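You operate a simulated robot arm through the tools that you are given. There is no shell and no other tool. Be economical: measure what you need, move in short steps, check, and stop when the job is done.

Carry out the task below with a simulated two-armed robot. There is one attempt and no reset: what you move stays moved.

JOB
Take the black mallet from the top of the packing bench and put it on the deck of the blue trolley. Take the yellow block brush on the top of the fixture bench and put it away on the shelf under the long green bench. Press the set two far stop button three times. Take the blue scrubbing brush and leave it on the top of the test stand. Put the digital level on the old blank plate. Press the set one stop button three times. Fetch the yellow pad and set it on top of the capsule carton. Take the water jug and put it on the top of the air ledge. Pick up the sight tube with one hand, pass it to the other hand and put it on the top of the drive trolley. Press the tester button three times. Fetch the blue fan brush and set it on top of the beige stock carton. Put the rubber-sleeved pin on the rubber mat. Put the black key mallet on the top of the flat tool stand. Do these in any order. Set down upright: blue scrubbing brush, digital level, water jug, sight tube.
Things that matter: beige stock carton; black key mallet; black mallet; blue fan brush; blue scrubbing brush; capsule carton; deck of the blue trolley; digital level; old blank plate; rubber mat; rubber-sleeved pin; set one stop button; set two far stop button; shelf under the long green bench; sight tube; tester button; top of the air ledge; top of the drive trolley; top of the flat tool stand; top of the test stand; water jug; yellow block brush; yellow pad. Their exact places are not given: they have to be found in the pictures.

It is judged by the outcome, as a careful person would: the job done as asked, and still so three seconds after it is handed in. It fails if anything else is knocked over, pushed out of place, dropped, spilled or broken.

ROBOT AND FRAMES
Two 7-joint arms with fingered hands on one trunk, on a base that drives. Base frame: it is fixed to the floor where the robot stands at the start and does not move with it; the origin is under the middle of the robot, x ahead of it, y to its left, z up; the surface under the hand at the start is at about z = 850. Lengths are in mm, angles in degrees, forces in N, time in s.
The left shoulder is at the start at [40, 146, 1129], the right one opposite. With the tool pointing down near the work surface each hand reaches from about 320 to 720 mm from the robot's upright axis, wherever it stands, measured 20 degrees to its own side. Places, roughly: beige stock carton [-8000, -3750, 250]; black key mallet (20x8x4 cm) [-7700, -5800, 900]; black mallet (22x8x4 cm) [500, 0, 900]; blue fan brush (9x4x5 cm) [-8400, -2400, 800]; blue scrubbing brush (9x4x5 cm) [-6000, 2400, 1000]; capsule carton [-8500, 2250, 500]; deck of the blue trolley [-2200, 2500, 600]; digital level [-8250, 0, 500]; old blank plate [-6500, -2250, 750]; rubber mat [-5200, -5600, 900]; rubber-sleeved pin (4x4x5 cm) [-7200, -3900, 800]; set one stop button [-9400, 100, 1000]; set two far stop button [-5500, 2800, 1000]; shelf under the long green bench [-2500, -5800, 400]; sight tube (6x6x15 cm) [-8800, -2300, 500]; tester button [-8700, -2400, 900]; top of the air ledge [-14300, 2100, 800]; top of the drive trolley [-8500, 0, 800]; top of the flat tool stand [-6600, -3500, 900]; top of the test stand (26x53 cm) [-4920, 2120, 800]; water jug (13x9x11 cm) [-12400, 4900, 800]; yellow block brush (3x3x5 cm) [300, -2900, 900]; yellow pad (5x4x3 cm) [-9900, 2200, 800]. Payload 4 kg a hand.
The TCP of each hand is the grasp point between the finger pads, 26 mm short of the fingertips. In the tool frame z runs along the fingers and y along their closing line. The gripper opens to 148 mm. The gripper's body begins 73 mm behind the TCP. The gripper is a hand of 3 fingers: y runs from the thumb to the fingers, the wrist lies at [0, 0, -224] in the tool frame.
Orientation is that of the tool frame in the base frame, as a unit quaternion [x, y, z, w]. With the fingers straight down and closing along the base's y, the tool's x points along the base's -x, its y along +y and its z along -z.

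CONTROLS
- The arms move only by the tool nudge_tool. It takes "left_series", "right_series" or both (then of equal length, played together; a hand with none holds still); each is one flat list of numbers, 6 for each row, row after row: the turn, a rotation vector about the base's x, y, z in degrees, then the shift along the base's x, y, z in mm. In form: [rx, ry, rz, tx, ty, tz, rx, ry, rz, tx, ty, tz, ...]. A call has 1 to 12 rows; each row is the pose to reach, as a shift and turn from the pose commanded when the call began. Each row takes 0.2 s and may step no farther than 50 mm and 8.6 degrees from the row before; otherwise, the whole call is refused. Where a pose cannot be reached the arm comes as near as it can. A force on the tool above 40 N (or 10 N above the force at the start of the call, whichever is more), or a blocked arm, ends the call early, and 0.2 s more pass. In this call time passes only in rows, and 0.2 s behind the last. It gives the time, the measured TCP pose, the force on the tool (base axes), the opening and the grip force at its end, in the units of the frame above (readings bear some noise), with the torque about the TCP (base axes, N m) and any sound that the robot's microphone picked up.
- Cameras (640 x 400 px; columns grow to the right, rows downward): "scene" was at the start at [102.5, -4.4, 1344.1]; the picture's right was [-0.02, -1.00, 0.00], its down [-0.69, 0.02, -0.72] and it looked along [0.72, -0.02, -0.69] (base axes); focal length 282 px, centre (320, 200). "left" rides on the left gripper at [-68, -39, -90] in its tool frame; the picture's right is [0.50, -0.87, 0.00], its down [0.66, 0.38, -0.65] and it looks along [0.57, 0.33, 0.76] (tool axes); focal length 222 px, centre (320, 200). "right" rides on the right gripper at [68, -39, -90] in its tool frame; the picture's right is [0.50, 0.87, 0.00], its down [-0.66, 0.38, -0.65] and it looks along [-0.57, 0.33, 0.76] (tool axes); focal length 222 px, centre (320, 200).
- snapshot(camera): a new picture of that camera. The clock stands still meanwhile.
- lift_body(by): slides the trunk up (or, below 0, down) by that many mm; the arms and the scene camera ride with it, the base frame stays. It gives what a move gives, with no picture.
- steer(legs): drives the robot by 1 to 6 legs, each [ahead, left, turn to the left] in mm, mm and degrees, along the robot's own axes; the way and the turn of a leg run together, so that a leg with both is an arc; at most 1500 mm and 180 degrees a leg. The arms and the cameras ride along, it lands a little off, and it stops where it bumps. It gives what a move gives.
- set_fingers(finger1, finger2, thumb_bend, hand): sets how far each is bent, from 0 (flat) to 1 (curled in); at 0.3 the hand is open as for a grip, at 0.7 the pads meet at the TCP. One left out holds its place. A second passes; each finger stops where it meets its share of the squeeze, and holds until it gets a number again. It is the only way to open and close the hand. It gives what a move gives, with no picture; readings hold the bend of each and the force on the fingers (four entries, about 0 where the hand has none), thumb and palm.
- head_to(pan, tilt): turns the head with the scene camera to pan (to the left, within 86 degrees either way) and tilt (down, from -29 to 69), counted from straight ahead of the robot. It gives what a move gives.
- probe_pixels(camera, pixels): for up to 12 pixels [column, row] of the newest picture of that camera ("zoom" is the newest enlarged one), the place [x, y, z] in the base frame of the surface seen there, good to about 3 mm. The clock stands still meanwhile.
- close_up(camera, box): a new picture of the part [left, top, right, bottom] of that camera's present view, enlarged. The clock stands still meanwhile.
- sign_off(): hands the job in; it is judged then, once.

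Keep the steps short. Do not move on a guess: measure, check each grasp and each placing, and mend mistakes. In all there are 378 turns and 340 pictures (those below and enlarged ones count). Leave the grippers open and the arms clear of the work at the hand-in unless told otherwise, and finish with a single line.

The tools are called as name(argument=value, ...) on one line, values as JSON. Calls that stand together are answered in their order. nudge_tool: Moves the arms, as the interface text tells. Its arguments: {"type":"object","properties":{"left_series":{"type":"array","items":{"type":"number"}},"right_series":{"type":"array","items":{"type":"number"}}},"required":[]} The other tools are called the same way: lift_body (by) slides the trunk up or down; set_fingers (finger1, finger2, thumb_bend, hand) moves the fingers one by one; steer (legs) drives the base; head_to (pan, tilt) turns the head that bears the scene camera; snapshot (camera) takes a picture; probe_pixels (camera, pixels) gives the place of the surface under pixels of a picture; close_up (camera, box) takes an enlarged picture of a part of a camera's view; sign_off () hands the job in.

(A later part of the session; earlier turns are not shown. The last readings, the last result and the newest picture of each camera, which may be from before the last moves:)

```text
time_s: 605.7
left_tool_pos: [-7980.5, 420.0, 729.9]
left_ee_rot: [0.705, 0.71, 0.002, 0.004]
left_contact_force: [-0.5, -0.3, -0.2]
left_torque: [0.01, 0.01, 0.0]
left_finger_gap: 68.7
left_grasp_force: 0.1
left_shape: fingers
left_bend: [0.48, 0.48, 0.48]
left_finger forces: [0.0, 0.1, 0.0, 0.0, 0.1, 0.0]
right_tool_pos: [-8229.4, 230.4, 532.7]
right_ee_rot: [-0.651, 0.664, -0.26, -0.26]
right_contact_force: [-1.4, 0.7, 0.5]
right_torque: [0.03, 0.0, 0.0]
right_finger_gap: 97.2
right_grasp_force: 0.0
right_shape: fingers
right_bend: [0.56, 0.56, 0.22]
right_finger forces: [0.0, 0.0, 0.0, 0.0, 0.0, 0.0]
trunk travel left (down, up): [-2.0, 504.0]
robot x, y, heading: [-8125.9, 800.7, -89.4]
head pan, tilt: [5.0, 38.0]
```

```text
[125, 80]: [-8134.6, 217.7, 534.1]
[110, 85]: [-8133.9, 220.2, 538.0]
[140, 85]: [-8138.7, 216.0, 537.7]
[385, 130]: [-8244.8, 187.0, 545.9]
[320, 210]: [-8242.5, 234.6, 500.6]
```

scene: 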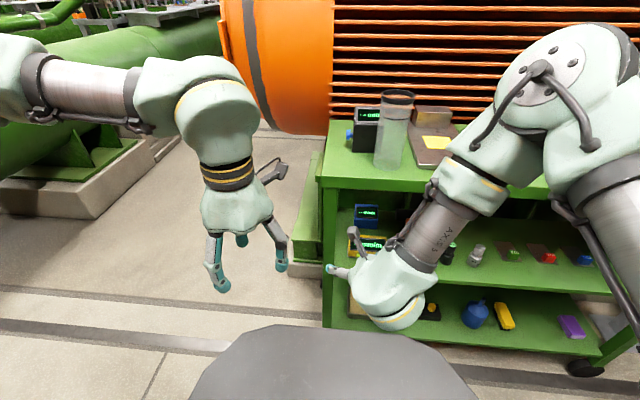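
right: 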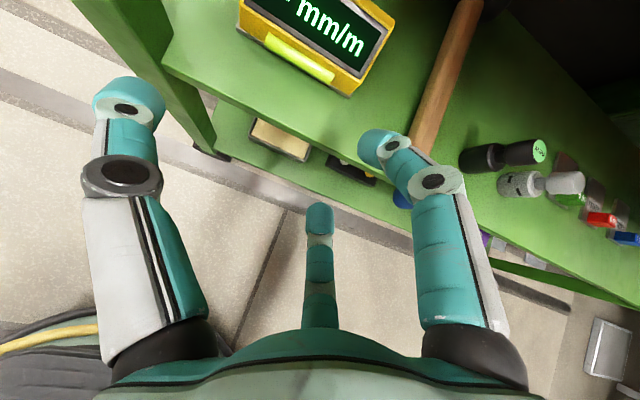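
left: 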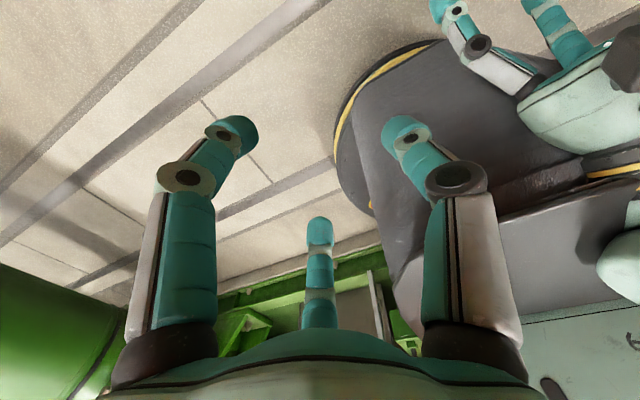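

I'll roll the hand 15° so that the thumb and one finger sit at the same height for the end-to-end pinch, and open a touch more.

set_fingers(hand="right", finger1=0.52, finger2=0.56, thumb_bend=0.14)

nudge_tool(right_series=[0, 5.2, 5.4, -2, 0, 0, 0, 10.4, 10.8, -4, 0, 0])

snapshot(camera="right")

probe_pixels(camera="right", pixels=[[95, 70], [110, 65], [80, 70], [380, 130], [318, 212], [318, 200]])

```text
time_s: 606.7
left_tool_pos: [-7981.2, 420.1, 730.7]
left_ee_rot: [0.705, 0.71, 0.001, 0.004]
left_contact_force: [0.5, 0.2, -0.6]
left_torque: [0.01, 0.03, 0.02]
left_finger_gap: 68.5
left_grasp_force: 0.1
left_shape: fingers
left_bend: [0.48, 0.48, 0.48]
left_finger forces: [0.1, 0.0, 0.0, 0.0, 0.0, 0.0]
right_tool_pos: [-8228.1, 230.2, 532.9]
right_ee_rot: [-0.652, 0.663, -0.261, -0.259]
right_contact_force: [-0.4, 0.4, 0.2]
right_torque: [-0.01, -0.01, 0.04]
right_finger_gap: 111.2
right_grasp_force: 0.1
right_shape: fingers
right_bend: [0.52, 0.56, 0.14]
right_finger forces: [0.0, 0.0, 0.1, 0.0, 0.0, 0.0]
trunk travel left (down, up): [-2.0, 504.0]
robot x, y, heading: [-8121.8, 801.5, -89.6]
head pan, tilt: [5.0, 38.0]
```

```text
time_s: 607.3
left_tool_pos: [-7979.7, 420.1, 729.7]
left_ee_rot: [0.705, 0.71, 0.001, 0.003]
left_contact_force: [-0.1, 0.5, -0.7]
left_torque: [0.03, 0.01, 0.0]
left_finger_gap: 68.6
left_grasp_force: 0.1
left_shape: fingers
left_bend: [0.48, 0.48, 0.48]
left_finger forces: [0.1, 0.0, 0.1, 0.0, 0.0, 0.0]
right_tool_pos: [-8232.6, 230.3, 533.7]
right_ee_rot: [0.733, -0.572, 0.224, 0.292]
right_contact_force: [-0.5, 0.4, 0.0]
right_torque: [-0.04, 0.01, 0.02]
right_finger_gap: 111.0
right_grasp_force: 0.0
right_shape: fingers
right_bend: [0.52, 0.56, 0.14]
right_finger forces: [0.1, 0.1, 0.0, 0.1, 0.0, 0.0]
trunk travel left (down, up): [-2.0, 504.0]
robot x, y, heading: [-8133.3, 802.7, -89.5]
head pan, tilt: [5.0, 38.0]
```

```text
133 pictures are left
```

right: 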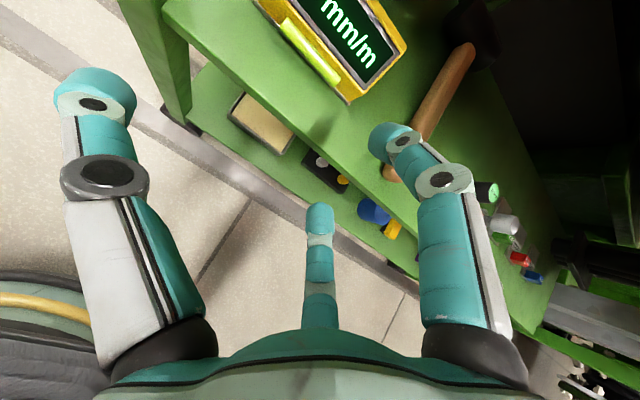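

```text
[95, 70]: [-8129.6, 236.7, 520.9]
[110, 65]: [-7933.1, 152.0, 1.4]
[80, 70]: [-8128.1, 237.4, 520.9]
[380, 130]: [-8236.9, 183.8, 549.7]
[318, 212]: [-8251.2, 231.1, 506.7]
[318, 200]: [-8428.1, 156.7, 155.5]
```

Thumb and finger now straddle it with about 5 mm total clearance. I'll move in over it at height and then lower.

nudge_tool(right_series=[0, 0, 0, -3, -30, 0, 0, 0, 0, -3, -60, 0, 0, 0, 0, -3, -95, 0, 0, 0, 0, -3, -125, 0])

snapshot(camera="right")

close_up(camera="scene", box=[300, 150, 500, 330])

```text
time_s: 608.3
left_tool_pos: [-7980.9, 418.8, 728.5]
left_ee_rot: [0.704, 0.71, 0.001, 0.004]
left_contact_force: [-0.5, 0.2, 0.4]
left_torque: [0.0, 0.0, -0.02]
left_finger_gap: 68.6
left_grasp_force: 0.0
left_shape: fingers
left_bend: [0.48, 0.48, 0.48]
left_finger forces: [0.0, 0.0, 0.0, 0.0, 0.0, 0.0]
right_tool_pos: [-8236.5, 106.2, 533.0]
right_ee_rot: [0.732, -0.571, 0.228, 0.293]
right_contact_force: [0.3, -0.5, 0.0]
right_torque: [-0.03, -0.02, 0.02]
right_finger_gap: 111.0
right_grasp_force: 0.1
right_shape: fingers
right_bend: [0.52, 0.56, 0.14]
right_finger forces: [0.0, 0.0, 0.0, 0.0, 0.0, 0.0]
trunk travel left (down, up): [-2.0, 504.0]
robot x, y, heading: [-8126.7, 802.9, -89.3]
head pan, tilt: [5.0, 38.0]
```

```text
132 pictures are left
```

right: 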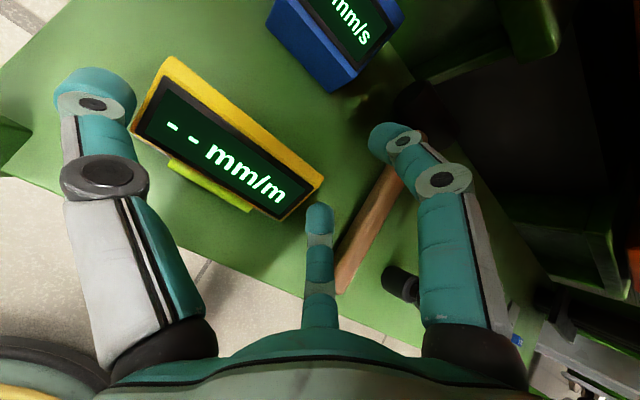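

```text
2.22 times, centred on (400, 240) of scene
```

zoom: 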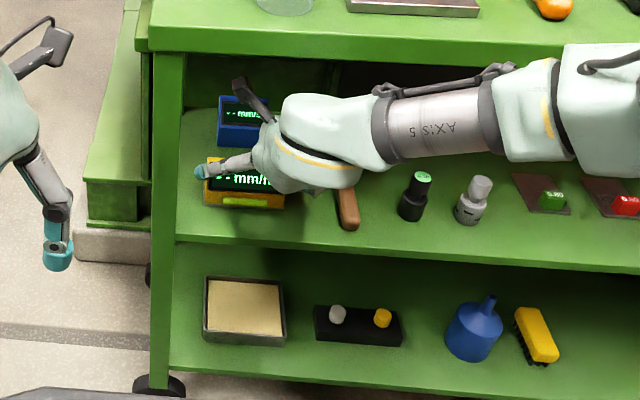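

The digits sit just outside both ends. I'll lower 27 mm and watch the force.

nudge_tool(right_series=[0, 0, 0, 0, 0, -14, 0, 0, 0, 0, 0, -27])

snapshot(camera="right")

```text
time_s: 608.9
left_tool_pos: [-7979.2, 420.5, 728.6]
left_ee_rot: [0.704, 0.71, 0.001, 0.004]
left_contact_force: [0.7, -0.2, -0.1]
left_torque: [-0.04, 0.03, 0.02]
left_finger_gap: 68.9
left_grasp_force: 0.0
left_shape: fingers
left_bend: [0.48, 0.48, 0.48]
left_finger forces: [0.0, 0.1, 0.0, 0.1, 0.0, 0.0]
right_tool_pos: [-8237.3, 107.2, 506.9]
right_ee_rot: [0.731, -0.571, 0.229, 0.293]
right_contact_force: [0.5, -0.1, 0.9]
right_torque: [0.01, -0.08, 0.02]
right_finger_gap: 112.8
right_grasp_force: 0.1
right_shape: fingers
right_bend: [0.52, 0.56, 0.13]
right_finger forces: [0.0, 0.0, 0.0, 0.1, 1.0, 0.0]
trunk travel left (down, up): [-2.0, 504.0]
robot x, y, heading: [-8124.1, 806.6, -89.5]
head pan, tilt: [5.0, 38.0]
```

```text
130 pictures are left
```

right: 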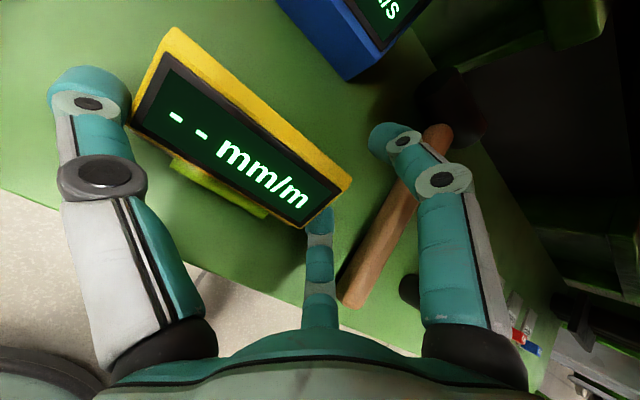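

Now I'll squeeze with the thumb and that finger.

set_fingers(hand="right", finger1=0.62, thumb_bend=0.5)

snapshot(camera="right")

```text
time_s: 609.9
left_tool_pos: [-7978.9, 420.6, 729.8]
left_ee_rot: [0.704, 0.71, 0.0, 0.004]
left_contact_force: [-0.7, 0.8, 0.6]
left_torque: [-0.02, 0.02, -0.01]
left_finger_gap: 68.7
left_grasp_force: 0.0
left_shape: fingers
left_bend: [0.48, 0.48, 0.48]
left_finger forces: [0.1, 0.0, 0.0, 0.0, 0.0, 0.0]
right_tool_pos: [-8237.3, 107.3, 509.5]
right_ee_rot: [0.731, -0.571, 0.229, 0.295]
right_contact_force: [4.0, 1.1, 11.8]
right_torque: [0.01, -0.25, 0.0]
right_finger_gap: 69.4
right_grasp_force: 16.9
right_shape: fingers
right_bend: [0.6, 0.47, 0.41]
right_finger forces: [1.6, 12.6, 0.0, 0.1, 18.3, 0.0]
trunk travel left (down, up): [-2.0, 504.0]
robot x, y, heading: [-8129.2, 805.1, -89.6]
head pan, tilt: [5.0, 38.0]
```

```text
129 pictures are left
```

right: 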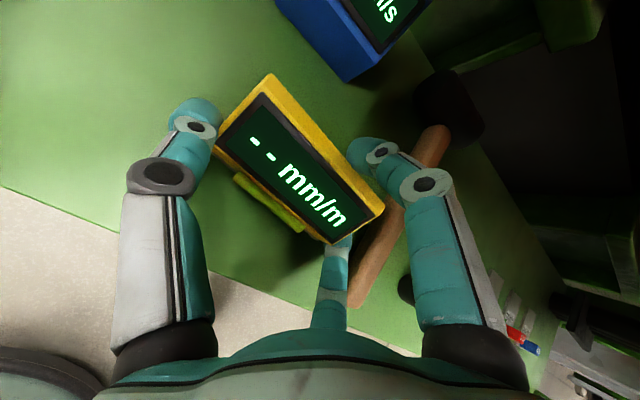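

The level slid into a three-digit hold: thumb at the left end, finger 2 behind the right, finger 1 at the right end. I'll tighten finger 1 and test a small lift.

set_fingers(hand="right", finger1=0.8, finger2=0.7, thumb_bend=0.6)

nudge_tool(right_series=[0, 0, 0, 0, 4, 8, 0, 0, 0, 0, 8, 15])

snapshot(camera="right")

close_up(camera="scene", box=[300, 150, 500, 330])

```text
time_s: 610.9
left_tool_pos: [-7978.8, 421.7, 729.7]
left_ee_rot: [0.704, 0.71, 0.001, 0.004]
left_contact_force: [0.3, 0.0, 0.1]
left_torque: [0.02, 0.0, 0.04]
left_finger_gap: 68.6
left_grasp_force: 0.1
left_shape: fingers
left_bend: [0.48, 0.48, 0.48]
left_finger forces: [0.0, 0.1, 0.1, 0.0, 0.1, 0.1]
right_tool_pos: [-8237.0, 108.2, 509.9]
right_ee_rot: [0.732, -0.57, 0.23, 0.294]
right_contact_force: [4.3, -3.2, 13.4]
right_torque: [0.09, -0.23, 0.01]
right_finger_gap: 67.8
right_grasp_force: 23.9
right_shape: fingers
right_bend: [0.61, 0.46, 0.44]
right_finger forces: [9.5, 14.4, 0.0, 0.0, 23.7, 0.0]
trunk travel left (down, up): [-2.0, 504.0]
robot x, y, heading: [-8127.4, 804.4, -89.4]
head pan, tilt: [5.0, 38.0]
```

```text
time_s: 611.5
left_tool_pos: [-7980.7, 419.5, 729.6]
left_ee_rot: [0.705, 0.709, 0.001, 0.003]
left_contact_force: [0.0, 0.0, -0.3]
left_torque: [0.01, 0.02, 0.01]
left_finger_gap: 68.7
left_grasp_force: 0.1
left_shape: fingers
left_bend: [0.48, 0.48, 0.48]
left_finger forces: [0.0, 0.0, 0.1, 0.1, 0.1, 0.0]
right_tool_pos: [-8237.4, 117.3, 519.6]
right_ee_rot: [0.731, -0.573, 0.227, 0.292]
right_contact_force: [1.5, 1.0, -2.0]
right_torque: [0.07, 0.02, 0.01]
right_finger_gap: 63.9
right_grasp_force: 20.5
right_shape: fingers
right_bend: [0.64, 0.44, 0.45]
right_finger forces: [6.6, 15.0, 0.0, 0.1, 19.0, 0.0]
trunk travel left (down, up): [-2.0, 504.0]
robot x, y, heading: [-8125.4, 805.3, -89.4]
head pan, tilt: [5.0, 38.0]
```

```text
128 pictures are left
```

right: 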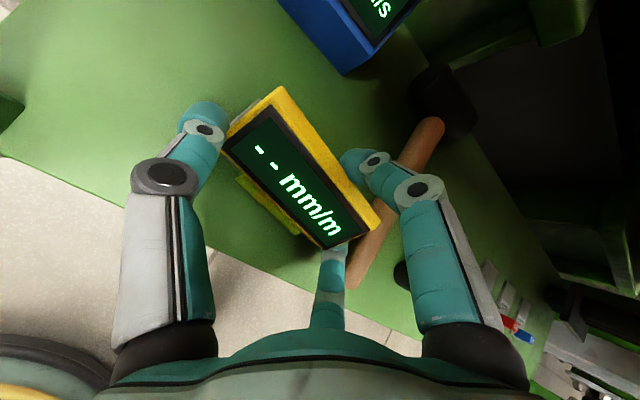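

```text
2.22 times, centred on (400, 240) of scene
```

zoom: 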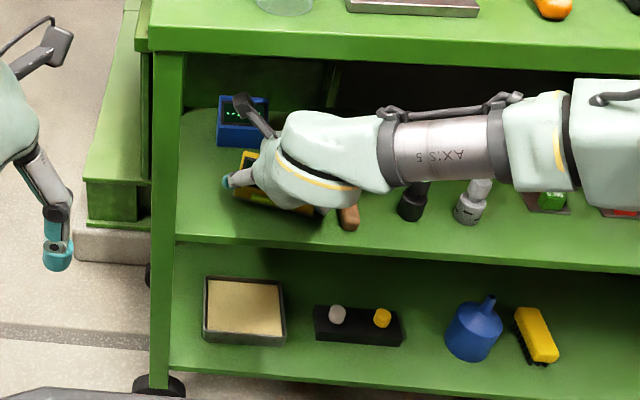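

The load reads about 2 N and it seems lifted. I'll raise 20 mm more and check again.

nudge_tool(right_series=[0, 0, 0, 0, 5, 10, 0, 0, 0, 0, 10, 22])

snapshot(camera="right")

```text
time_s: 612.1
left_tool_pos: [-7979.7, 420.0, 729.0]
left_ee_rot: [0.705, 0.709, 0.001, 0.004]
left_contact_force: [-0.4, 0.6, -0.7]
left_torque: [0.01, -0.04, 0.0]
left_finger_gap: 68.5
left_grasp_force: 0.2
left_shape: fingers
left_bend: [0.48, 0.48, 0.48]
left_finger forces: [0.0, 0.0, 0.1, 0.1, 0.0, 0.0]
right_tool_pos: [-8238.8, 126.1, 542.0]
right_ee_rot: [0.731, -0.571, 0.228, 0.295]
right_contact_force: [-0.6, -0.2, -1.9]
right_torque: [0.02, 0.04, 0.02]
right_finger_gap: 64.1
right_grasp_force: 20.5
right_shape: fingers
right_bend: [0.64, 0.44, 0.45]
right_finger forces: [6.5, 15.1, 0.0, 0.0, 19.0, 0.0]
trunk travel left (down, up): [-2.0, 504.0]
robot x, y, heading: [-8127.4, 803.5, -89.5]
head pan, tilt: [5.0, 38.0]
```

```text
126 pictures are left
```

right: 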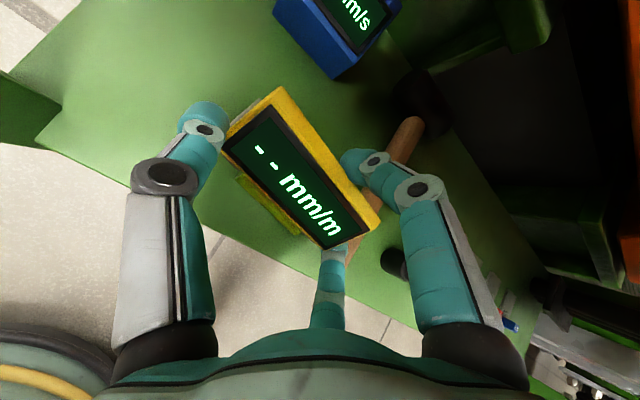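

It's firmly held. I'll pull it out horizontally by 125 mm and then raise the trunk.

nudge_tool(right_series=[0, 0, 0, 0, 30, 2, 0, 0, 0, 0, 60, 4, 0, 0, 0, 2, 95, 6, 0, 0, 0, 4, 128, 8])

snapshot(camera="scene")

snapshot(camera="right")

```text
time_s: 613.1
left_tool_pos: [-7979.4, 419.9, 729.7]
left_ee_rot: [0.705, 0.709, 0.001, 0.003]
left_contact_force: [0.0, 0.2, -0.8]
left_torque: [0.01, -0.02, 0.01]
left_finger_gap: 68.4
left_grasp_force: 0.2
left_shape: fingers
left_bend: [0.48, 0.48, 0.48]
left_finger forces: [0.0, 0.1, 0.0, 0.1, 0.1, 0.1]
right_tool_pos: [-8233.2, 251.6, 553.8]
right_ee_rot: [0.733, -0.572, 0.225, 0.293]
right_contact_force: [-1.1, -0.5, -1.5]
right_torque: [0.01, -0.02, 0.02]
right_finger_gap: 63.5
right_grasp_force: 19.9
right_shape: fingers
right_bend: [0.64, 0.44, 0.45]
right_finger forces: [6.2, 14.7, 0.0, 0.1, 18.7, 0.0]
trunk travel left (down, up): [-2.0, 504.0]
robot x, y, heading: [-8125.8, 806.4, -89.2]
head pan, tilt: [5.0, 38.0]
```

```text
125 pictures are left
```

scene: 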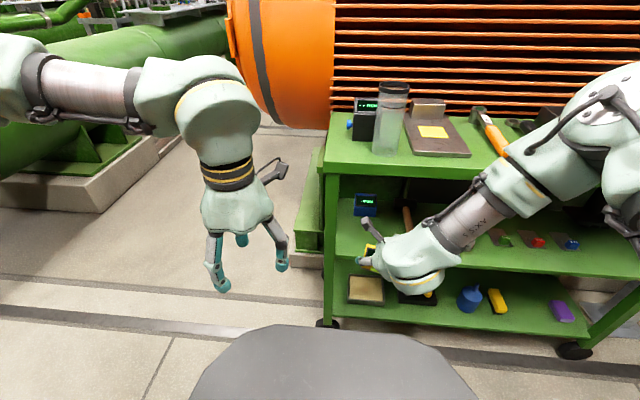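

```text
124 pictures are left
```

right: 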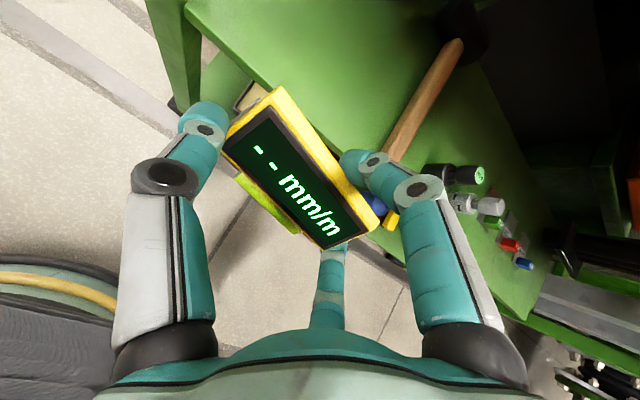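

The level is out and steady; its upright pose corresponds to this hand pitch, which I'll reuse. I'll raise the trunk high above everything and slide along the aisle to the SET 1 console.

lift_body(by=480)

steer(legs=[[0, -1000, 0]])

head_to(pan=5, tilt=40)

snapshot(camera="scene")

```text
refused: 480 is not a number from -400 to 400
```

```text
time_s: 618.2
left_tool_pos: [-8985.9, 415.7, 728.8]
left_ee_rot: [0.709, 0.705, 0.001, 0.004]
left_contact_force: [0.5, 0.0, -0.3]
left_torque: [-0.03, 0.02, 0.02]
left_finger_gap: 68.3
left_grasp_force: 0.0
left_shape: fingers
left_bend: [0.48, 0.48, 0.48]
left_finger forces: [0.0, 0.0, 0.0, 0.0, 0.0, 0.0]
right_tool_pos: [-9239.2, 248.1, 555.3]
right_ee_rot: [0.728, -0.578, 0.223, 0.294]
right_contact_force: [0.3, 0.2, -2.0]
right_torque: [0.01, 0.0, -0.01]
right_finger_gap: 63.2
right_grasp_force: 19.7
right_shape: fingers
right_bend: [0.64, 0.44, 0.45]
right_finger forces: [6.1, 14.7, 0.0, 0.0, 18.9, 0.0]
trunk travel left (down, up): [-2.0, 504.0]
robot x, y, heading: [-9128.0, 799.5, -90.3]
head pan, tilt: [5.0, 38.0]
```

```text
time_s: 618.9
left_tool_pos: [-8984.4, 414.7, 729.7]
left_ee_rot: [0.71, 0.704, 0.002, 0.003]
left_contact_force: [0.5, 0.3, -0.7]
left_torque: [0.03, 0.0, 0.03]
left_finger_gap: 68.8
left_grasp_force: 0.1
left_shape: fingers
left_bend: [0.48, 0.48, 0.48]
left_finger forces: [0.0, 0.0, 0.0, 0.0, 0.1, 0.0]
right_tool_pos: [-9238.6, 248.5, 553.8]
right_ee_rot: [0.729, -0.577, 0.223, 0.293]
right_contact_force: [0.4, -0.4, -1.8]
right_torque: [0.09, 0.0, 0.02]
right_finger_gap: 63.0
right_grasp_force: 20.2
right_shape: fingers
right_bend: [0.64, 0.44, 0.45]
right_finger forces: [6.1, 14.7, 0.0, 0.0, 18.7, 0.1]
trunk travel left (down, up): [-2.0, 504.0]
robot x, y, heading: [-9124.9, 798.6, -90.2]
head pan, tilt: [5.0, 40.0]
```

```text
123 pictures are left
```

scene: 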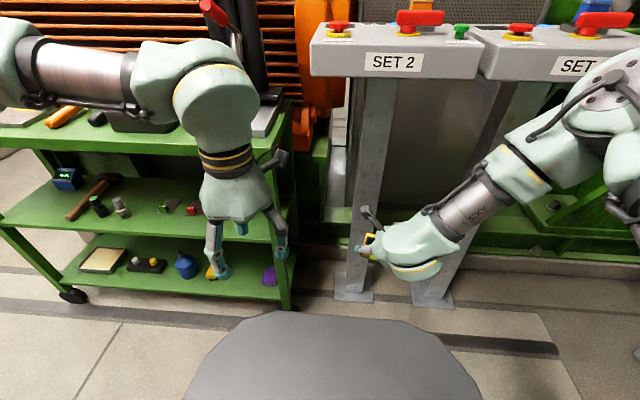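

Two consoles: SET 2 on the left and another on the right, which should be SET 1. I'll measure them before raising the trunk.

probe_pixels(camera="scene", pixels=[[337, 28], [520, 32], [393, 62], [320, 68], [470, 62], [500, 75], [570, 68], [545, 40], [600, 75], [418, 18]])

close_up(camera="scene", box=[300, 0, 640, 120])

```text
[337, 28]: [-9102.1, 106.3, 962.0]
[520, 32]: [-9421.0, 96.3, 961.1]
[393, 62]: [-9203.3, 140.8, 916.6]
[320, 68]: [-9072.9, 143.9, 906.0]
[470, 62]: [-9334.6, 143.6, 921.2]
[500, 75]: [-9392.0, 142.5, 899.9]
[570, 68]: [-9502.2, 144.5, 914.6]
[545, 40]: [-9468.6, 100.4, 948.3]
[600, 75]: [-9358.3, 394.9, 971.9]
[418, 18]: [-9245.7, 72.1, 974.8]
```

```text
1.88 times, centred on (470, 60) of scene
```

zoom: 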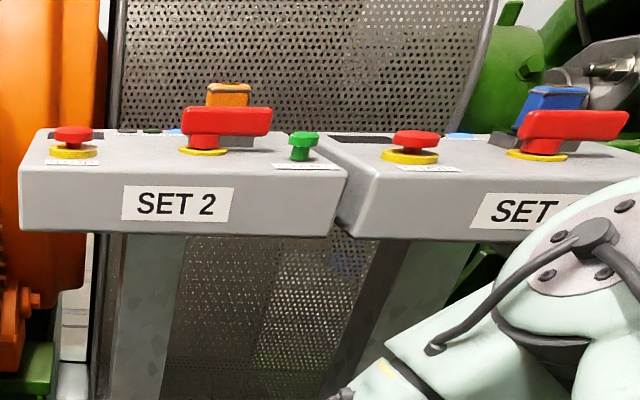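

The right console's stop is at (-9421,96), top z≈965. I'll raise the trunk 300 mm, slide right, and confirm the SET 1 label.

lift_body(by=300)

steer(legs=[[0, -385, 0]])

snapshot(camera="scene")

```text
time_s: 621.9
left_tool_pos: [-8984.1, 414.7, 1028.5]
left_ee_rot: [0.709, 0.705, 0.001, 0.004]
left_contact_force: [-0.7, -0.8, 0.6]
left_torque: [0.02, 0.0, 0.02]
left_finger_gap: 68.7
left_grasp_force: 0.1
left_shape: fingers
left_bend: [0.48, 0.48, 0.48]
left_finger forces: [0.1, 0.0, 0.0, 0.0, 0.0, 0.0]
right_tool_pos: [-9239.0, 248.0, 853.4]
right_ee_rot: [0.728, -0.578, 0.222, 0.293]
right_contact_force: [0.0, 0.5, -1.6]
right_torque: [-0.02, 0.01, 0.0]
right_finger_gap: 63.1
right_grasp_force: 19.9
right_shape: fingers
right_bend: [0.64, 0.44, 0.45]
right_finger forces: [6.2, 14.8, 0.1, 0.0, 18.8, 0.0]
trunk travel left (down, up): [-302.0, 204.0]
robot x, y, heading: [-9125.1, 800.8, -90.2]
head pan, tilt: [5.0, 40.0]
```

```text
time_s: 624.3
left_tool_pos: [-9365.0, 416.0, 1028.4]
left_ee_rot: [0.706, 0.709, 0.001, 0.004]
left_contact_force: [0.6, -0.2, 0.3]
left_torque: [-0.02, 0.01, 0.01]
left_finger_gap: 68.8
left_grasp_force: 0.0
left_shape: fingers
left_bend: [0.48, 0.48, 0.48]
left_finger forces: [0.0, 0.0, 0.1, 0.0, 0.1, 0.1]
right_tool_pos: [-9617.4, 246.5, 854.3]
right_ee_rot: [0.731, -0.574, 0.223, 0.292]
right_contact_force: [0.4, -0.1, -2.3]
right_torque: [0.01, -0.01, -0.02]
right_finger_gap: 63.1
right_grasp_force: 20.2
right_shape: fingers
right_bend: [0.64, 0.44, 0.45]
right_finger forces: [6.1, 14.8, 0.1, 0.0, 18.8, 0.0]
trunk travel left (down, up): [-302.0, 204.0]
robot x, y, heading: [-9509.9, 797.1, -89.8]
head pan, tilt: [5.0, 40.0]
```

```text
121 pictures are left
```

scene: 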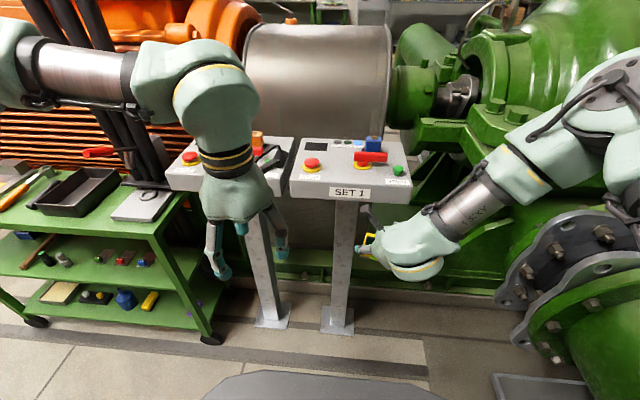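

SET 1 is confirmed. I'll zoom in on its controls and measure the stop button.

close_up(camera="scene", box=[280, 125, 420, 210])

probe_pixels(camera="scene", pixels=[[312, 160], [312, 163], [308, 162], [316, 162], [312, 168], [325, 170], [370, 155]])

set_fingers(hand="left", finger1=1.0, finger2=1.0, thumb_bend=0.72)

```text
4.57 times, centred on (350, 168) of scene
```

zoom: 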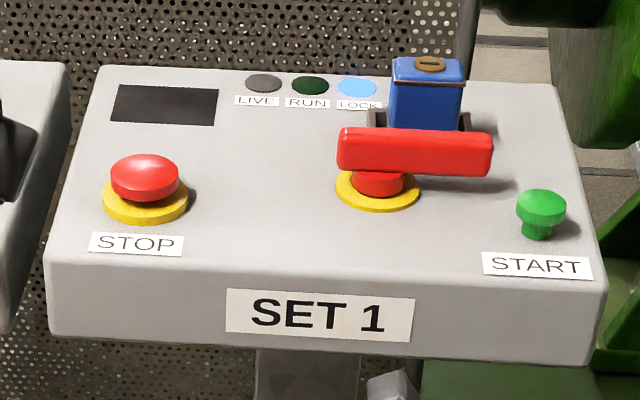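

```text
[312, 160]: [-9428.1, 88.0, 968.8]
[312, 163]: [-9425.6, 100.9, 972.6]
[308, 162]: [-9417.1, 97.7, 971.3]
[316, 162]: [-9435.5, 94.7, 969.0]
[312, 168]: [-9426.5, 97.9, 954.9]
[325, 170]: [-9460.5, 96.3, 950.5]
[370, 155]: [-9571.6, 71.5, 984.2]
```

```text
time_s: 625.3
left_tool_pos: [-9363.6, 414.4, 1029.2]
left_ee_rot: [0.706, 0.709, 0.002, 0.004]
left_contact_force: [0.0, 0.4, -0.4]
left_torque: [-0.04, 0.02, 0.01]
left_finger_gap: 0.0
left_grasp_force: 0.0
left_shape: fingers
left_bend: [0.74, 0.74, 0.71]
left_finger forces: [0.1, 0.0, 0.0, 0.0, 0.0, 0.1]
right_tool_pos: [-9617.4, 248.0, 853.4]
right_ee_rot: [0.732, -0.574, 0.224, 0.291]
right_contact_force: [-1.0, -0.5, -2.0]
right_torque: [0.02, 0.04, -0.01]
right_finger_gap: 63.2
right_grasp_force: 19.8
right_shape: fingers
right_bend: [0.64, 0.44, 0.45]
right_finger forces: [6.1, 14.8, 0.0, 0.0, 18.8, 0.0]
trunk travel left (down, up): [-302.0, 204.0]
robot x, y, heading: [-9509.1, 796.8, -89.9]
head pan, tilt: [5.0, 40.0]
```

STOP is the mushroom at (-9426,95), top z≈972. I'll reach with the left hand pitched 45° to just above it.

nudge_tool(left_series=[-5.6, 0, 0, -8, -37, 4, -11.2, 0, 0, -16, -74, 8, -16.8, 0, 0, -24, -111, 8, -22.4, 0, 0, -32, -148, 8, -28, 0, 0, -40, -185, 8, -33.6, 0, 0, -48, -222, 4, -39.2, 0, 0, -56, -260, 0, -45, 0, 0, -63, -300, -5])

close_up(camera="scene", box=[240, 90, 420, 210])

snapshot(camera="left")

```text
time_s: 627.1
left_tool_pos: [-9429.0, 116.3, 1024.4]
left_ee_rot: [0.651, 0.655, -0.27, 0.273]
left_contact_force: [0.6, 0.8, -0.4]
left_torque: [0.03, 0.02, 0.0]
left_finger_gap: 0.0
left_grasp_force: 0.0
left_shape: fingers
left_bend: [0.74, 0.74, 0.71]
left_finger forces: [0.1, 0.0, 0.1, 0.0, 0.0, 0.0]
right_tool_pos: [-9617.8, 246.0, 853.7]
right_ee_rot: [0.731, -0.575, 0.224, 0.291]
right_contact_force: [-0.1, -0.4, -2.0]
right_torque: [0.01, 0.01, 0.0]
right_finger_gap: 63.1
right_grasp_force: 19.5
right_shape: fingers
right_bend: [0.64, 0.44, 0.45]
right_finger forces: [6.1, 14.8, 0.0, 0.1, 18.8, 0.0]
trunk travel left (down, up): [-302.0, 204.0]
robot x, y, heading: [-9506.7, 797.3, -89.8]
head pan, tilt: [5.0, 40.0]
```

```text
3.33 times, centred on (330, 150) of scene
```

zoom: 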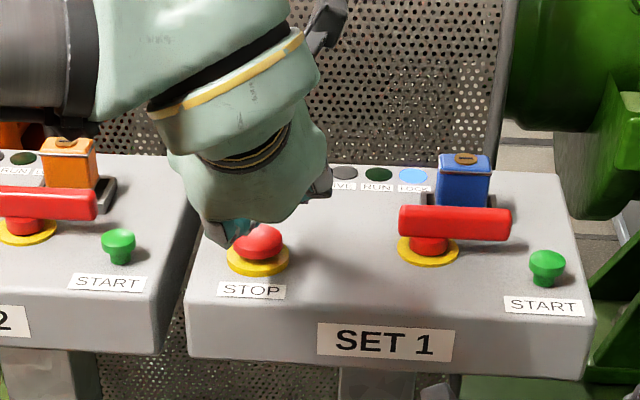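

```text
118 pictures are left
```

left: 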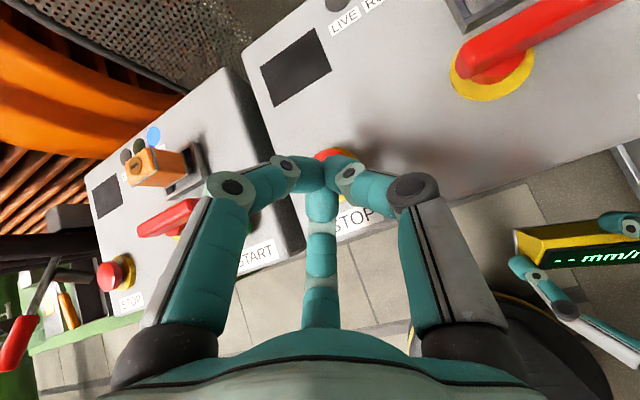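

The fingertips are over STOP. I'll press down carefully.

nudge_tool(left_series=[0, 0, 0, 2, -2, -14, 0, 0, 0, 2, -2, -26, 0, 0, 0, 2, -2, -33])

nudge_tool(left_series=[0, 0, 0, 0, 0, -4, 0, 0, 0, 0, 0, -8])

```text
time_s: 627.9
left_tool_pos: [-9427.8, 115.4, 990.5]
left_ee_rot: [0.651, 0.654, -0.27, 0.274]
left_contact_force: [-0.7, -0.8, 1.7]
left_torque: [-0.06, 0.01, -0.01]
left_finger_gap: 0.0
left_grasp_force: 0.2
left_shape: fingers
left_bend: [0.74, 0.74, 0.71]
left_finger forces: [0.1, 0.0, 0.1, 0.0, 0.1, 0.1]
right_tool_pos: [-9617.6, 248.3, 854.2]
right_ee_rot: [0.732, -0.574, 0.224, 0.291]
right_contact_force: [-0.1, -1.0, -2.3]
right_torque: [0.04, 0.0, 0.01]
right_finger_gap: 63.4
right_grasp_force: 20.1
right_shape: fingers
right_bend: [0.64, 0.44, 0.45]
right_finger forces: [6.2, 14.8, 0.0, 0.1, 18.8, 0.0]
trunk travel left (down, up): [-302.0, 204.0]
robot x, y, heading: [-9507.3, 798.8, -89.6]
head pan, tilt: [5.0, 40.0]
```

```text
time_s: 628.5
left_tool_pos: [-9426.4, 114.1, 985.9]
left_ee_rot: [0.65, 0.653, -0.273, 0.276]
left_contact_force: [-0.9, -0.1, 15.8]
left_torque: [-0.24, 0.18, -0.04]
left_finger_gap: 0.1
left_grasp_force: 11.6
left_shape: fingers
left_bend: [0.74, 0.74, 0.72]
left_finger forces: [0.1, 0.0, 0.1, 0.1, 23.7, 0.1]
right_tool_pos: [-9617.0, 248.5, 854.7]
right_ee_rot: [0.731, -0.574, 0.224, 0.293]
right_contact_force: [-0.4, -0.2, -0.8]
right_torque: [0.01, -0.01, -0.01]
right_finger_gap: 63.1
right_grasp_force: 19.7
right_shape: fingers
right_bend: [0.64, 0.44, 0.45]
right_finger forces: [6.1, 14.8, 0.0, 0.1, 18.7, 0.0]
trunk travel left (down, up): [-302.0, 204.0]
robot x, y, heading: [-9512.8, 800.1, -89.7]
head pan, tilt: [5.0, 40.0]
heard: click
```

Click one. I'll release and press twice more.

nudge_tool(left_series=[0, 0, 0, 0, 0, 8, 0, 0, 0, 0, 0, 16, 0, 0, 0, 0, 0, 16, 0, 0, 0, 0, 0, 6, 0, 0, 0, 0, 0, 0, 0, 0, 0, 0, 0, 0])

nudge_tool(left_series=[0, 0, 0, 0, 0, 8, 0, 0, 0, 0, 0, 16, 0, 0, 0, 0, 0, 16, 0, 0, 0, 0, 0, 6, 0, 0, 0, 0, 0, 0, 0, 0, 0, 0, 0, 0])

```text
time_s: 629.9
left_tool_pos: [-9426.5, 114.3, 987.1]
left_ee_rot: [0.65, 0.653, -0.273, 0.277]
left_contact_force: [-0.8, -2.4, 19.3]
left_torque: [-0.34, 0.2, 0.0]
left_finger_gap: 0.0
left_grasp_force: 14.2
left_shape: fingers
left_bend: [0.75, 0.75, 0.72]
left_finger forces: [0.1, 0.1, 0.0, 0.0, 28.5, 0.0]
right_tool_pos: [-9617.6, 248.8, 854.8]
right_ee_rot: [0.731, -0.574, 0.224, 0.293]
right_contact_force: [0.1, -0.7, -1.4]
right_torque: [0.01, 0.01, 0.01]
right_finger_gap: 63.2
right_grasp_force: 20.4
right_shape: fingers
right_bend: [0.64, 0.44, 0.45]
right_finger forces: [6.1, 14.8, 0.0, 0.1, 18.7, 0.1]
trunk travel left (down, up): [-302.0, 204.0]
robot x, y, heading: [-9509.9, 797.7, -89.5]
head pan, tilt: [5.0, 40.0]
heard: click
```

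```text
time_s: 631.3
left_tool_pos: [-9428.6, 112.5, 986.3]
left_ee_rot: [0.649, 0.654, -0.273, 0.277]
left_contact_force: [0.8, -4.6, 22.8]
left_torque: [-0.46, 0.2, 0.03]
left_finger_gap: 0.0
left_grasp_force: 15.1
left_shape: fingers
left_bend: [0.75, 0.75, 0.72]
left_finger forces: [0.1, 0.0, 0.1, 0.0, 30.7, 0.1]
right_tool_pos: [-9618.7, 249.8, 855.9]
right_ee_rot: [0.731, -0.574, 0.225, 0.293]
right_contact_force: [0.8, -0.2, -2.3]
right_torque: [0.0, 0.0, 0.02]
right_finger_gap: 63.2
right_grasp_force: 19.2
right_shape: fingers
right_bend: [0.64, 0.44, 0.45]
right_finger forces: [6.1, 14.8, 0.1, 0.1, 18.8, 0.0]
trunk travel left (down, up): [-302.0, 204.0]
robot x, y, heading: [-9511.4, 797.2, -89.8]
head pan, tilt: [5.0, 40.0]
heard: click
```

Set one stop is done: three clicks. I'll withdraw the left hand, then slide back east along the aisle toward the corridor with the level.

nudge_tool(left_series=[0, 0, 0, 0, 5, 40, 5.6, 0, 0, 4, 40, 60, 11.2, 0, 0, 8, 78, 65, 16.8, 0, 0, 14, 116, 65, 22.4, 0, 0, 20, 154, 65, 28, 0, 0, 28, 192, 65, 33.6, 0, 0, 36, 230, 60, 39.2, 0, 0, 46, 268, 55, 45, 0, 0, 56, 302, 50])

steer(legs=[[0, 1400, 0], [0, 900, 0]])

head_to(pan=75, tilt=12)

snapshot(camera="scene")

```text
time_s: 633.3
left_tool_pos: [-9367.8, 415.9, 1030.1]
left_ee_rot: [0.707, 0.707, 0.002, 0.004]
left_contact_force: [0.1, 0.3, -0.3]
left_torque: [-0.02, -0.01, -0.01]
left_finger_gap: 0.2
left_grasp_force: 0.1
left_shape: fingers
left_bend: [0.75, 0.75, 0.68]
left_finger forces: [0.0, 0.0, 0.1, 0.0, 0.0, 0.0]
right_tool_pos: [-9617.5, 246.9, 853.4]
right_ee_rot: [0.731, -0.574, 0.223, 0.292]
right_contact_force: [0.4, 0.0, -1.7]
right_torque: [0.01, -0.01, -0.01]
right_finger_gap: 63.1
right_grasp_force: 19.7
right_shape: fingers
right_bend: [0.64, 0.44, 0.45]
right_finger forces: [6.0, 14.9, 0.1, 0.1, 18.9, 0.0]
trunk travel left (down, up): [-302.0, 204.0]
robot x, y, heading: [-9509.3, 797.8, -90.0]
head pan, tilt: [5.0, 40.0]
```

```text
time_s: 644.6
left_tool_pos: [-7086.9, 343.0, 1030.3]
left_ee_rot: [0.722, 0.692, 0.001, 0.004]
left_contact_force: [0.3, 0.0, -0.2]
left_torque: [0.02, -0.01, 0.01]
left_finger_gap: 0.0
left_grasp_force: 0.1
left_shape: fingers
left_bend: [0.75, 0.75, 0.68]
left_finger forces: [0.0, 0.0, 0.1, 0.1, 0.0, 0.0]
right_tool_pos: [-7341.7, 186.3, 854.1]
right_ee_rot: [0.719, -0.59, 0.217, 0.296]
right_contact_force: [0.7, -0.4, -2.0]
right_torque: [-0.01, 0.01, 0.0]
right_finger_gap: 62.9
right_grasp_force: 19.9
right_shape: fingers
right_bend: [0.64, 0.44, 0.45]
right_finger forces: [6.1, 14.8, 0.0, 0.1, 18.7, 0.0]
trunk travel left (down, up): [-302.0, 204.0]
robot x, y, heading: [-7210.1, 734.5, -92.0]
head pan, tilt: [5.0, 40.0]
```

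```text
time_s: 646.0
left_tool_pos: [-7086.0, 342.4, 1030.7]
left_ee_rot: [0.722, 0.692, 0.001, 0.004]
left_contact_force: [-0.6, 0.3, -0.5]
left_torque: [-0.01, -0.02, -0.02]
left_finger_gap: 0.0
left_grasp_force: 0.0
left_shape: fingers
left_bend: [0.75, 0.75, 0.68]
left_finger forces: [0.0, 0.1, 0.1, 0.0, 0.0, 0.0]
right_tool_pos: [-7341.9, 185.0, 853.3]
right_ee_rot: [0.718, -0.59, 0.218, 0.297]
right_contact_force: [-0.5, 0.4, -1.6]
right_torque: [0.04, -0.01, -0.01]
right_finger_gap: 63.0
right_grasp_force: 20.3
right_shape: fingers
right_bend: [0.64, 0.44, 0.45]
right_finger forces: [6.0, 14.9, 0.1, 0.0, 18.8, 0.0]
trunk travel left (down, up): [-302.0, 204.0]
robot x, y, heading: [-7211.6, 728.8, -92.4]
head pan, tilt: [75.0, 12.0]
```

```text
117 pictures are left
```

scene: 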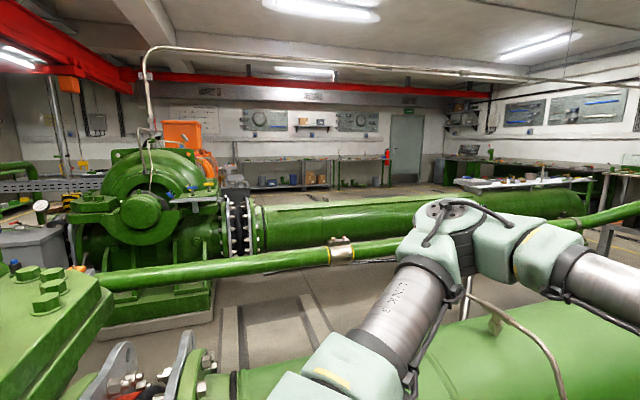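

I'll align, raise the trunk further so the level clears everything, and drive south down the corridor to y≈-2200 beside the pipe-top table.

lift_body(by=200)

steer(legs=[[0, 0, 2.2], [1500, 0, 0], [1300, 0, 0]])

head_to(pan=80, tilt=30)

snapshot(camera="scene")

```text
time_s: 648.2
left_tool_pos: [-7086.3, 342.8, 1230.3]
left_ee_rot: [0.721, 0.692, 0.001, 0.004]
left_contact_force: [-0.1, 1.0, 0.3]
left_torque: [-0.01, 0.01, 0.0]
left_finger_gap: 0.0
left_grasp_force: 0.0
left_shape: fingers
left_bend: [0.75, 0.75, 0.68]
left_finger forces: [0.0, 0.0, 0.0, 0.1, 0.0, 0.0]
right_tool_pos: [-7342.2, 186.1, 1053.0]
right_ee_rot: [0.718, -0.591, 0.217, 0.297]
right_contact_force: [-0.6, 0.1, -1.7]
right_torque: [0.01, 0.0, -0.01]
right_finger_gap: 63.3
right_grasp_force: 19.6
right_shape: fingers
right_bend: [0.64, 0.44, 0.45]
right_finger forces: [6.1, 14.9, 0.0, 0.1, 18.7, 0.0]
trunk travel left (down, up): [-502.0, 4.0]
robot x, y, heading: [-7205.1, 729.7, -91.9]
head pan, tilt: [75.0, 12.0]
```

```text
time_s: 662.2
left_tool_pos: [-7137.9, -2481.8, 1231.1]
left_ee_rot: [0.715, 0.699, 0.001, 0.004]
left_contact_force: [-0.4, 0.3, -0.3]
left_torque: [0.0, 0.02, -0.01]
left_finger_gap: 0.2
left_grasp_force: 0.1
left_shape: fingers
left_bend: [0.75, 0.75, 0.68]
left_finger forces: [0.0, 0.0, 0.0, 0.0, 0.1, 0.1]
right_tool_pos: [-7391.3, -2643.3, 1053.5]
right_ee_rot: [0.723, -0.584, 0.219, 0.296]
right_contact_force: [-0.1, -0.1, -2.0]
right_torque: [0.02, 0.01, 0.03]
right_finger_gap: 62.6
right_grasp_force: 19.7
right_shape: fingers
right_bend: [0.64, 0.44, 0.45]
right_finger forces: [5.9, 15.0, 0.0, 0.0, 18.7, 0.0]
trunk travel left (down, up): [-502.0, 4.0]
robot x, y, heading: [-7271.4, -2094.8, -91.0]
head pan, tilt: [75.0, 12.0]
```

```text
time_s: 663.0
left_tool_pos: [-7137.8, -2482.4, 1230.3]
left_ee_rot: [0.716, 0.698, 0.001, 0.003]
left_contact_force: [0.6, -0.3, -0.1]
left_torque: [-0.04, -0.03, -0.01]
left_finger_gap: 0.0
left_grasp_force: 0.1
left_shape: fingers
left_bend: [0.75, 0.75, 0.68]
left_finger forces: [0.1, 0.0, 0.0, 0.1, 0.0, 0.1]
right_tool_pos: [-7391.5, -2644.1, 1052.6]
right_ee_rot: [0.723, -0.584, 0.22, 0.295]
right_contact_force: [-0.1, -0.9, -2.0]
right_torque: [0.0, 0.01, -0.01]
right_finger_gap: 62.6
right_grasp_force: 20.0
right_shape: fingers
right_bend: [0.64, 0.44, 0.45]
right_finger forces: [5.8, 15.0, 0.0, 0.0, 18.6, 0.0]
trunk travel left (down, up): [-502.0, 4.0]
robot x, y, heading: [-7271.5, -2094.3, -91.5]
head pan, tilt: [80.0, 30.0]
```

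```text
116 pictures are left
```

scene: 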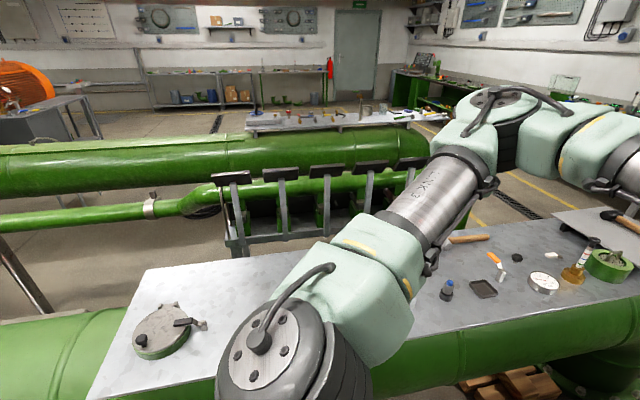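

I'll turn to face the pipe-top table and look at it squarely.

steer(legs=[[0, 0, 91]])

head_to(pan=0, tilt=38)

snapshot(camera="scene")

```text
time_s: 667.5
left_tool_pos: [-6895.6, -1932.1, 1231.1]
left_ee_rot: [-0.031, 1.0, 0.004, 0.002]
left_contact_force: [-0.3, 0.3, 0.3]
left_torque: [0.0, -0.01, 0.03]
left_finger_gap: 0.2
left_grasp_force: 0.1
left_shape: fingers
left_bend: [0.75, 0.75, 0.68]
left_finger forces: [0.1, 0.1, 0.0, 0.1, 0.0, 0.0]
right_tool_pos: [-6711.7, -2171.3, 1053.3]
right_ee_rot: [0.919, 0.14, 0.366, 0.037]
right_contact_force: [0.3, 0.4, -1.6]
right_torque: [-0.02, 0.03, -0.02]
right_finger_gap: 62.5
right_grasp_force: 19.6
right_shape: fingers
right_bend: [0.64, 0.44, 0.45]
right_finger forces: [5.7, 14.9, 0.0, 0.1, 18.5, 0.0]
trunk travel left (down, up): [-502.0, 4.0]
robot x, y, heading: [-7273.0, -2096.0, 3.6]
head pan, tilt: [80.0, 30.0]
```

```text
time_s: 669.0
left_tool_pos: [-6895.0, -1931.8, 1232.7]
left_ee_rot: [-0.031, 1.0, 0.005, 0.001]
left_contact_force: [0.8, -0.5, 0.3]
left_torque: [-0.01, 0.02, -0.01]
left_finger_gap: 0.2
left_grasp_force: 0.2
left_shape: fingers
left_bend: [0.75, 0.75, 0.68]
left_finger forces: [0.0, 0.0, 0.0, 0.0, 0.1, 0.0]
right_tool_pos: [-6712.4, -2170.1, 1053.5]
right_ee_rot: [0.919, 0.138, 0.366, 0.037]
right_contact_force: [0.1, -0.3, -2.6]
right_torque: [-0.01, 0.01, 0.0]
right_finger_gap: 62.3
right_grasp_force: 19.9
right_shape: fingers
right_bend: [0.64, 0.44, 0.45]
right_finger forces: [5.7, 14.9, 0.0, 0.0, 18.6, 0.1]
trunk travel left (down, up): [-502.0, 4.0]
robot x, y, heading: [-7269.0, -2095.4, 3.9]
head pan, tilt: [0.0, 38.0]
```

```text
115 pictures are left
```

scene: 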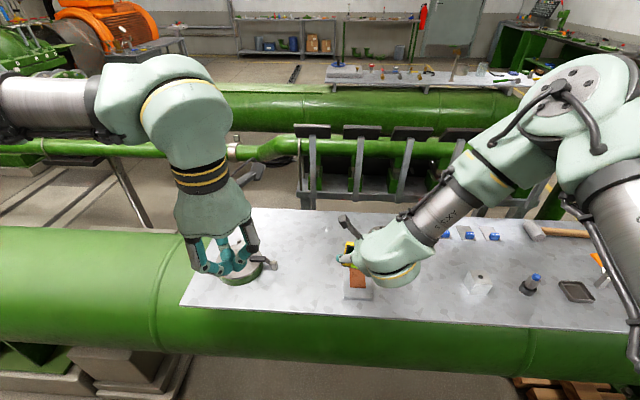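

I'll zoom in on the table items to find the "old blank plate".

close_up(camera="scene", box=[180, 190, 420, 340])

close_up(camera="scene", box=[400, 190, 640, 340])

snapshot(camera="right")

```text
2.67 times, centred on (300, 265) of scene
```

zoom: 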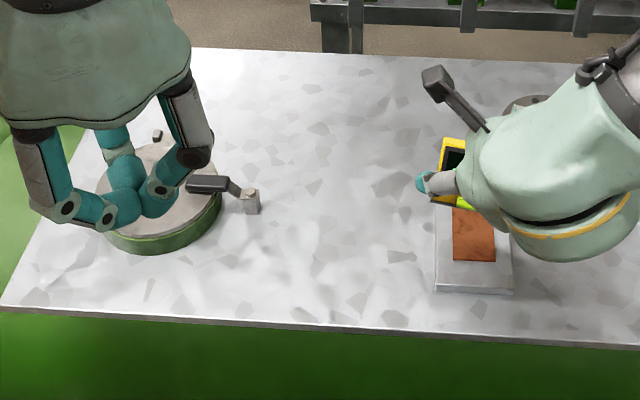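

```text
2.67 times, centred on (520, 265) of scene
```

zoom: 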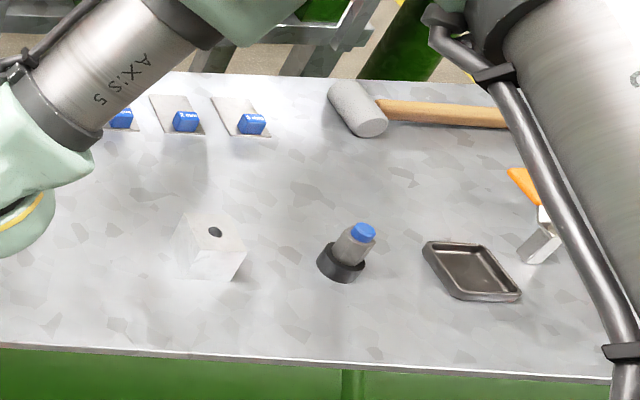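

```text
112 pictures are left
```

right: 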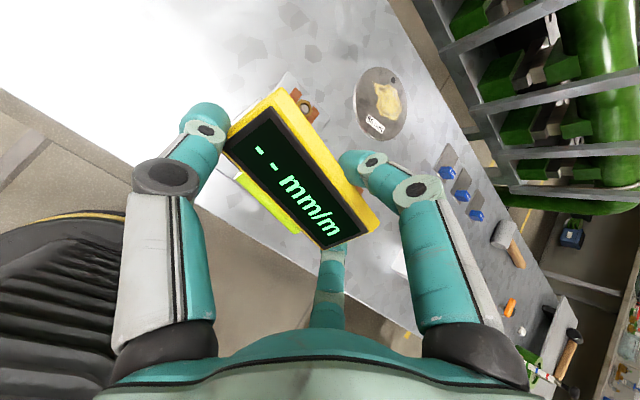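

The round disc with a label at (380,105) in the hand view may be it. I'll zoom in.

close_up(camera="right", box=[340, 60, 420, 150])

probe_pixels(camera="right", pixels=[[380, 80], [395, 100], [380, 105], [358, 100], [405, 105], [376, 125], [395, 132], [290, 85], [400, 260]])

```text
4.44 times, centred on (380, 105) of right
```

zoom: 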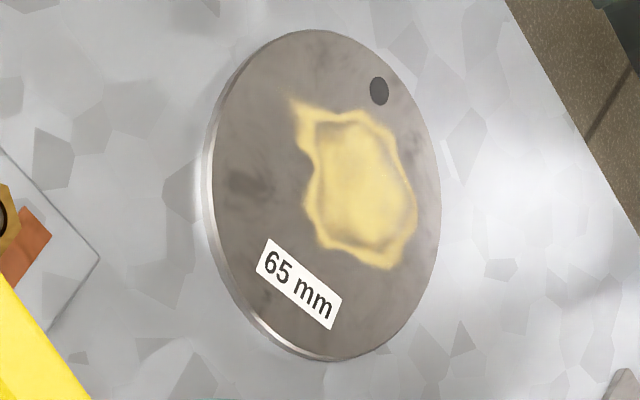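

```text
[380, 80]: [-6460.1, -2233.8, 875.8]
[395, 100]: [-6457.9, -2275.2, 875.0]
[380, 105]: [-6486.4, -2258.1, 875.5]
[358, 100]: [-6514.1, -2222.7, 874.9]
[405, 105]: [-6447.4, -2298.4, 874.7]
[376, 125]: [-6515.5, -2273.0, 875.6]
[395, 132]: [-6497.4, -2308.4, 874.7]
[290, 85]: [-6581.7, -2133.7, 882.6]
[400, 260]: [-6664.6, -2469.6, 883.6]
```

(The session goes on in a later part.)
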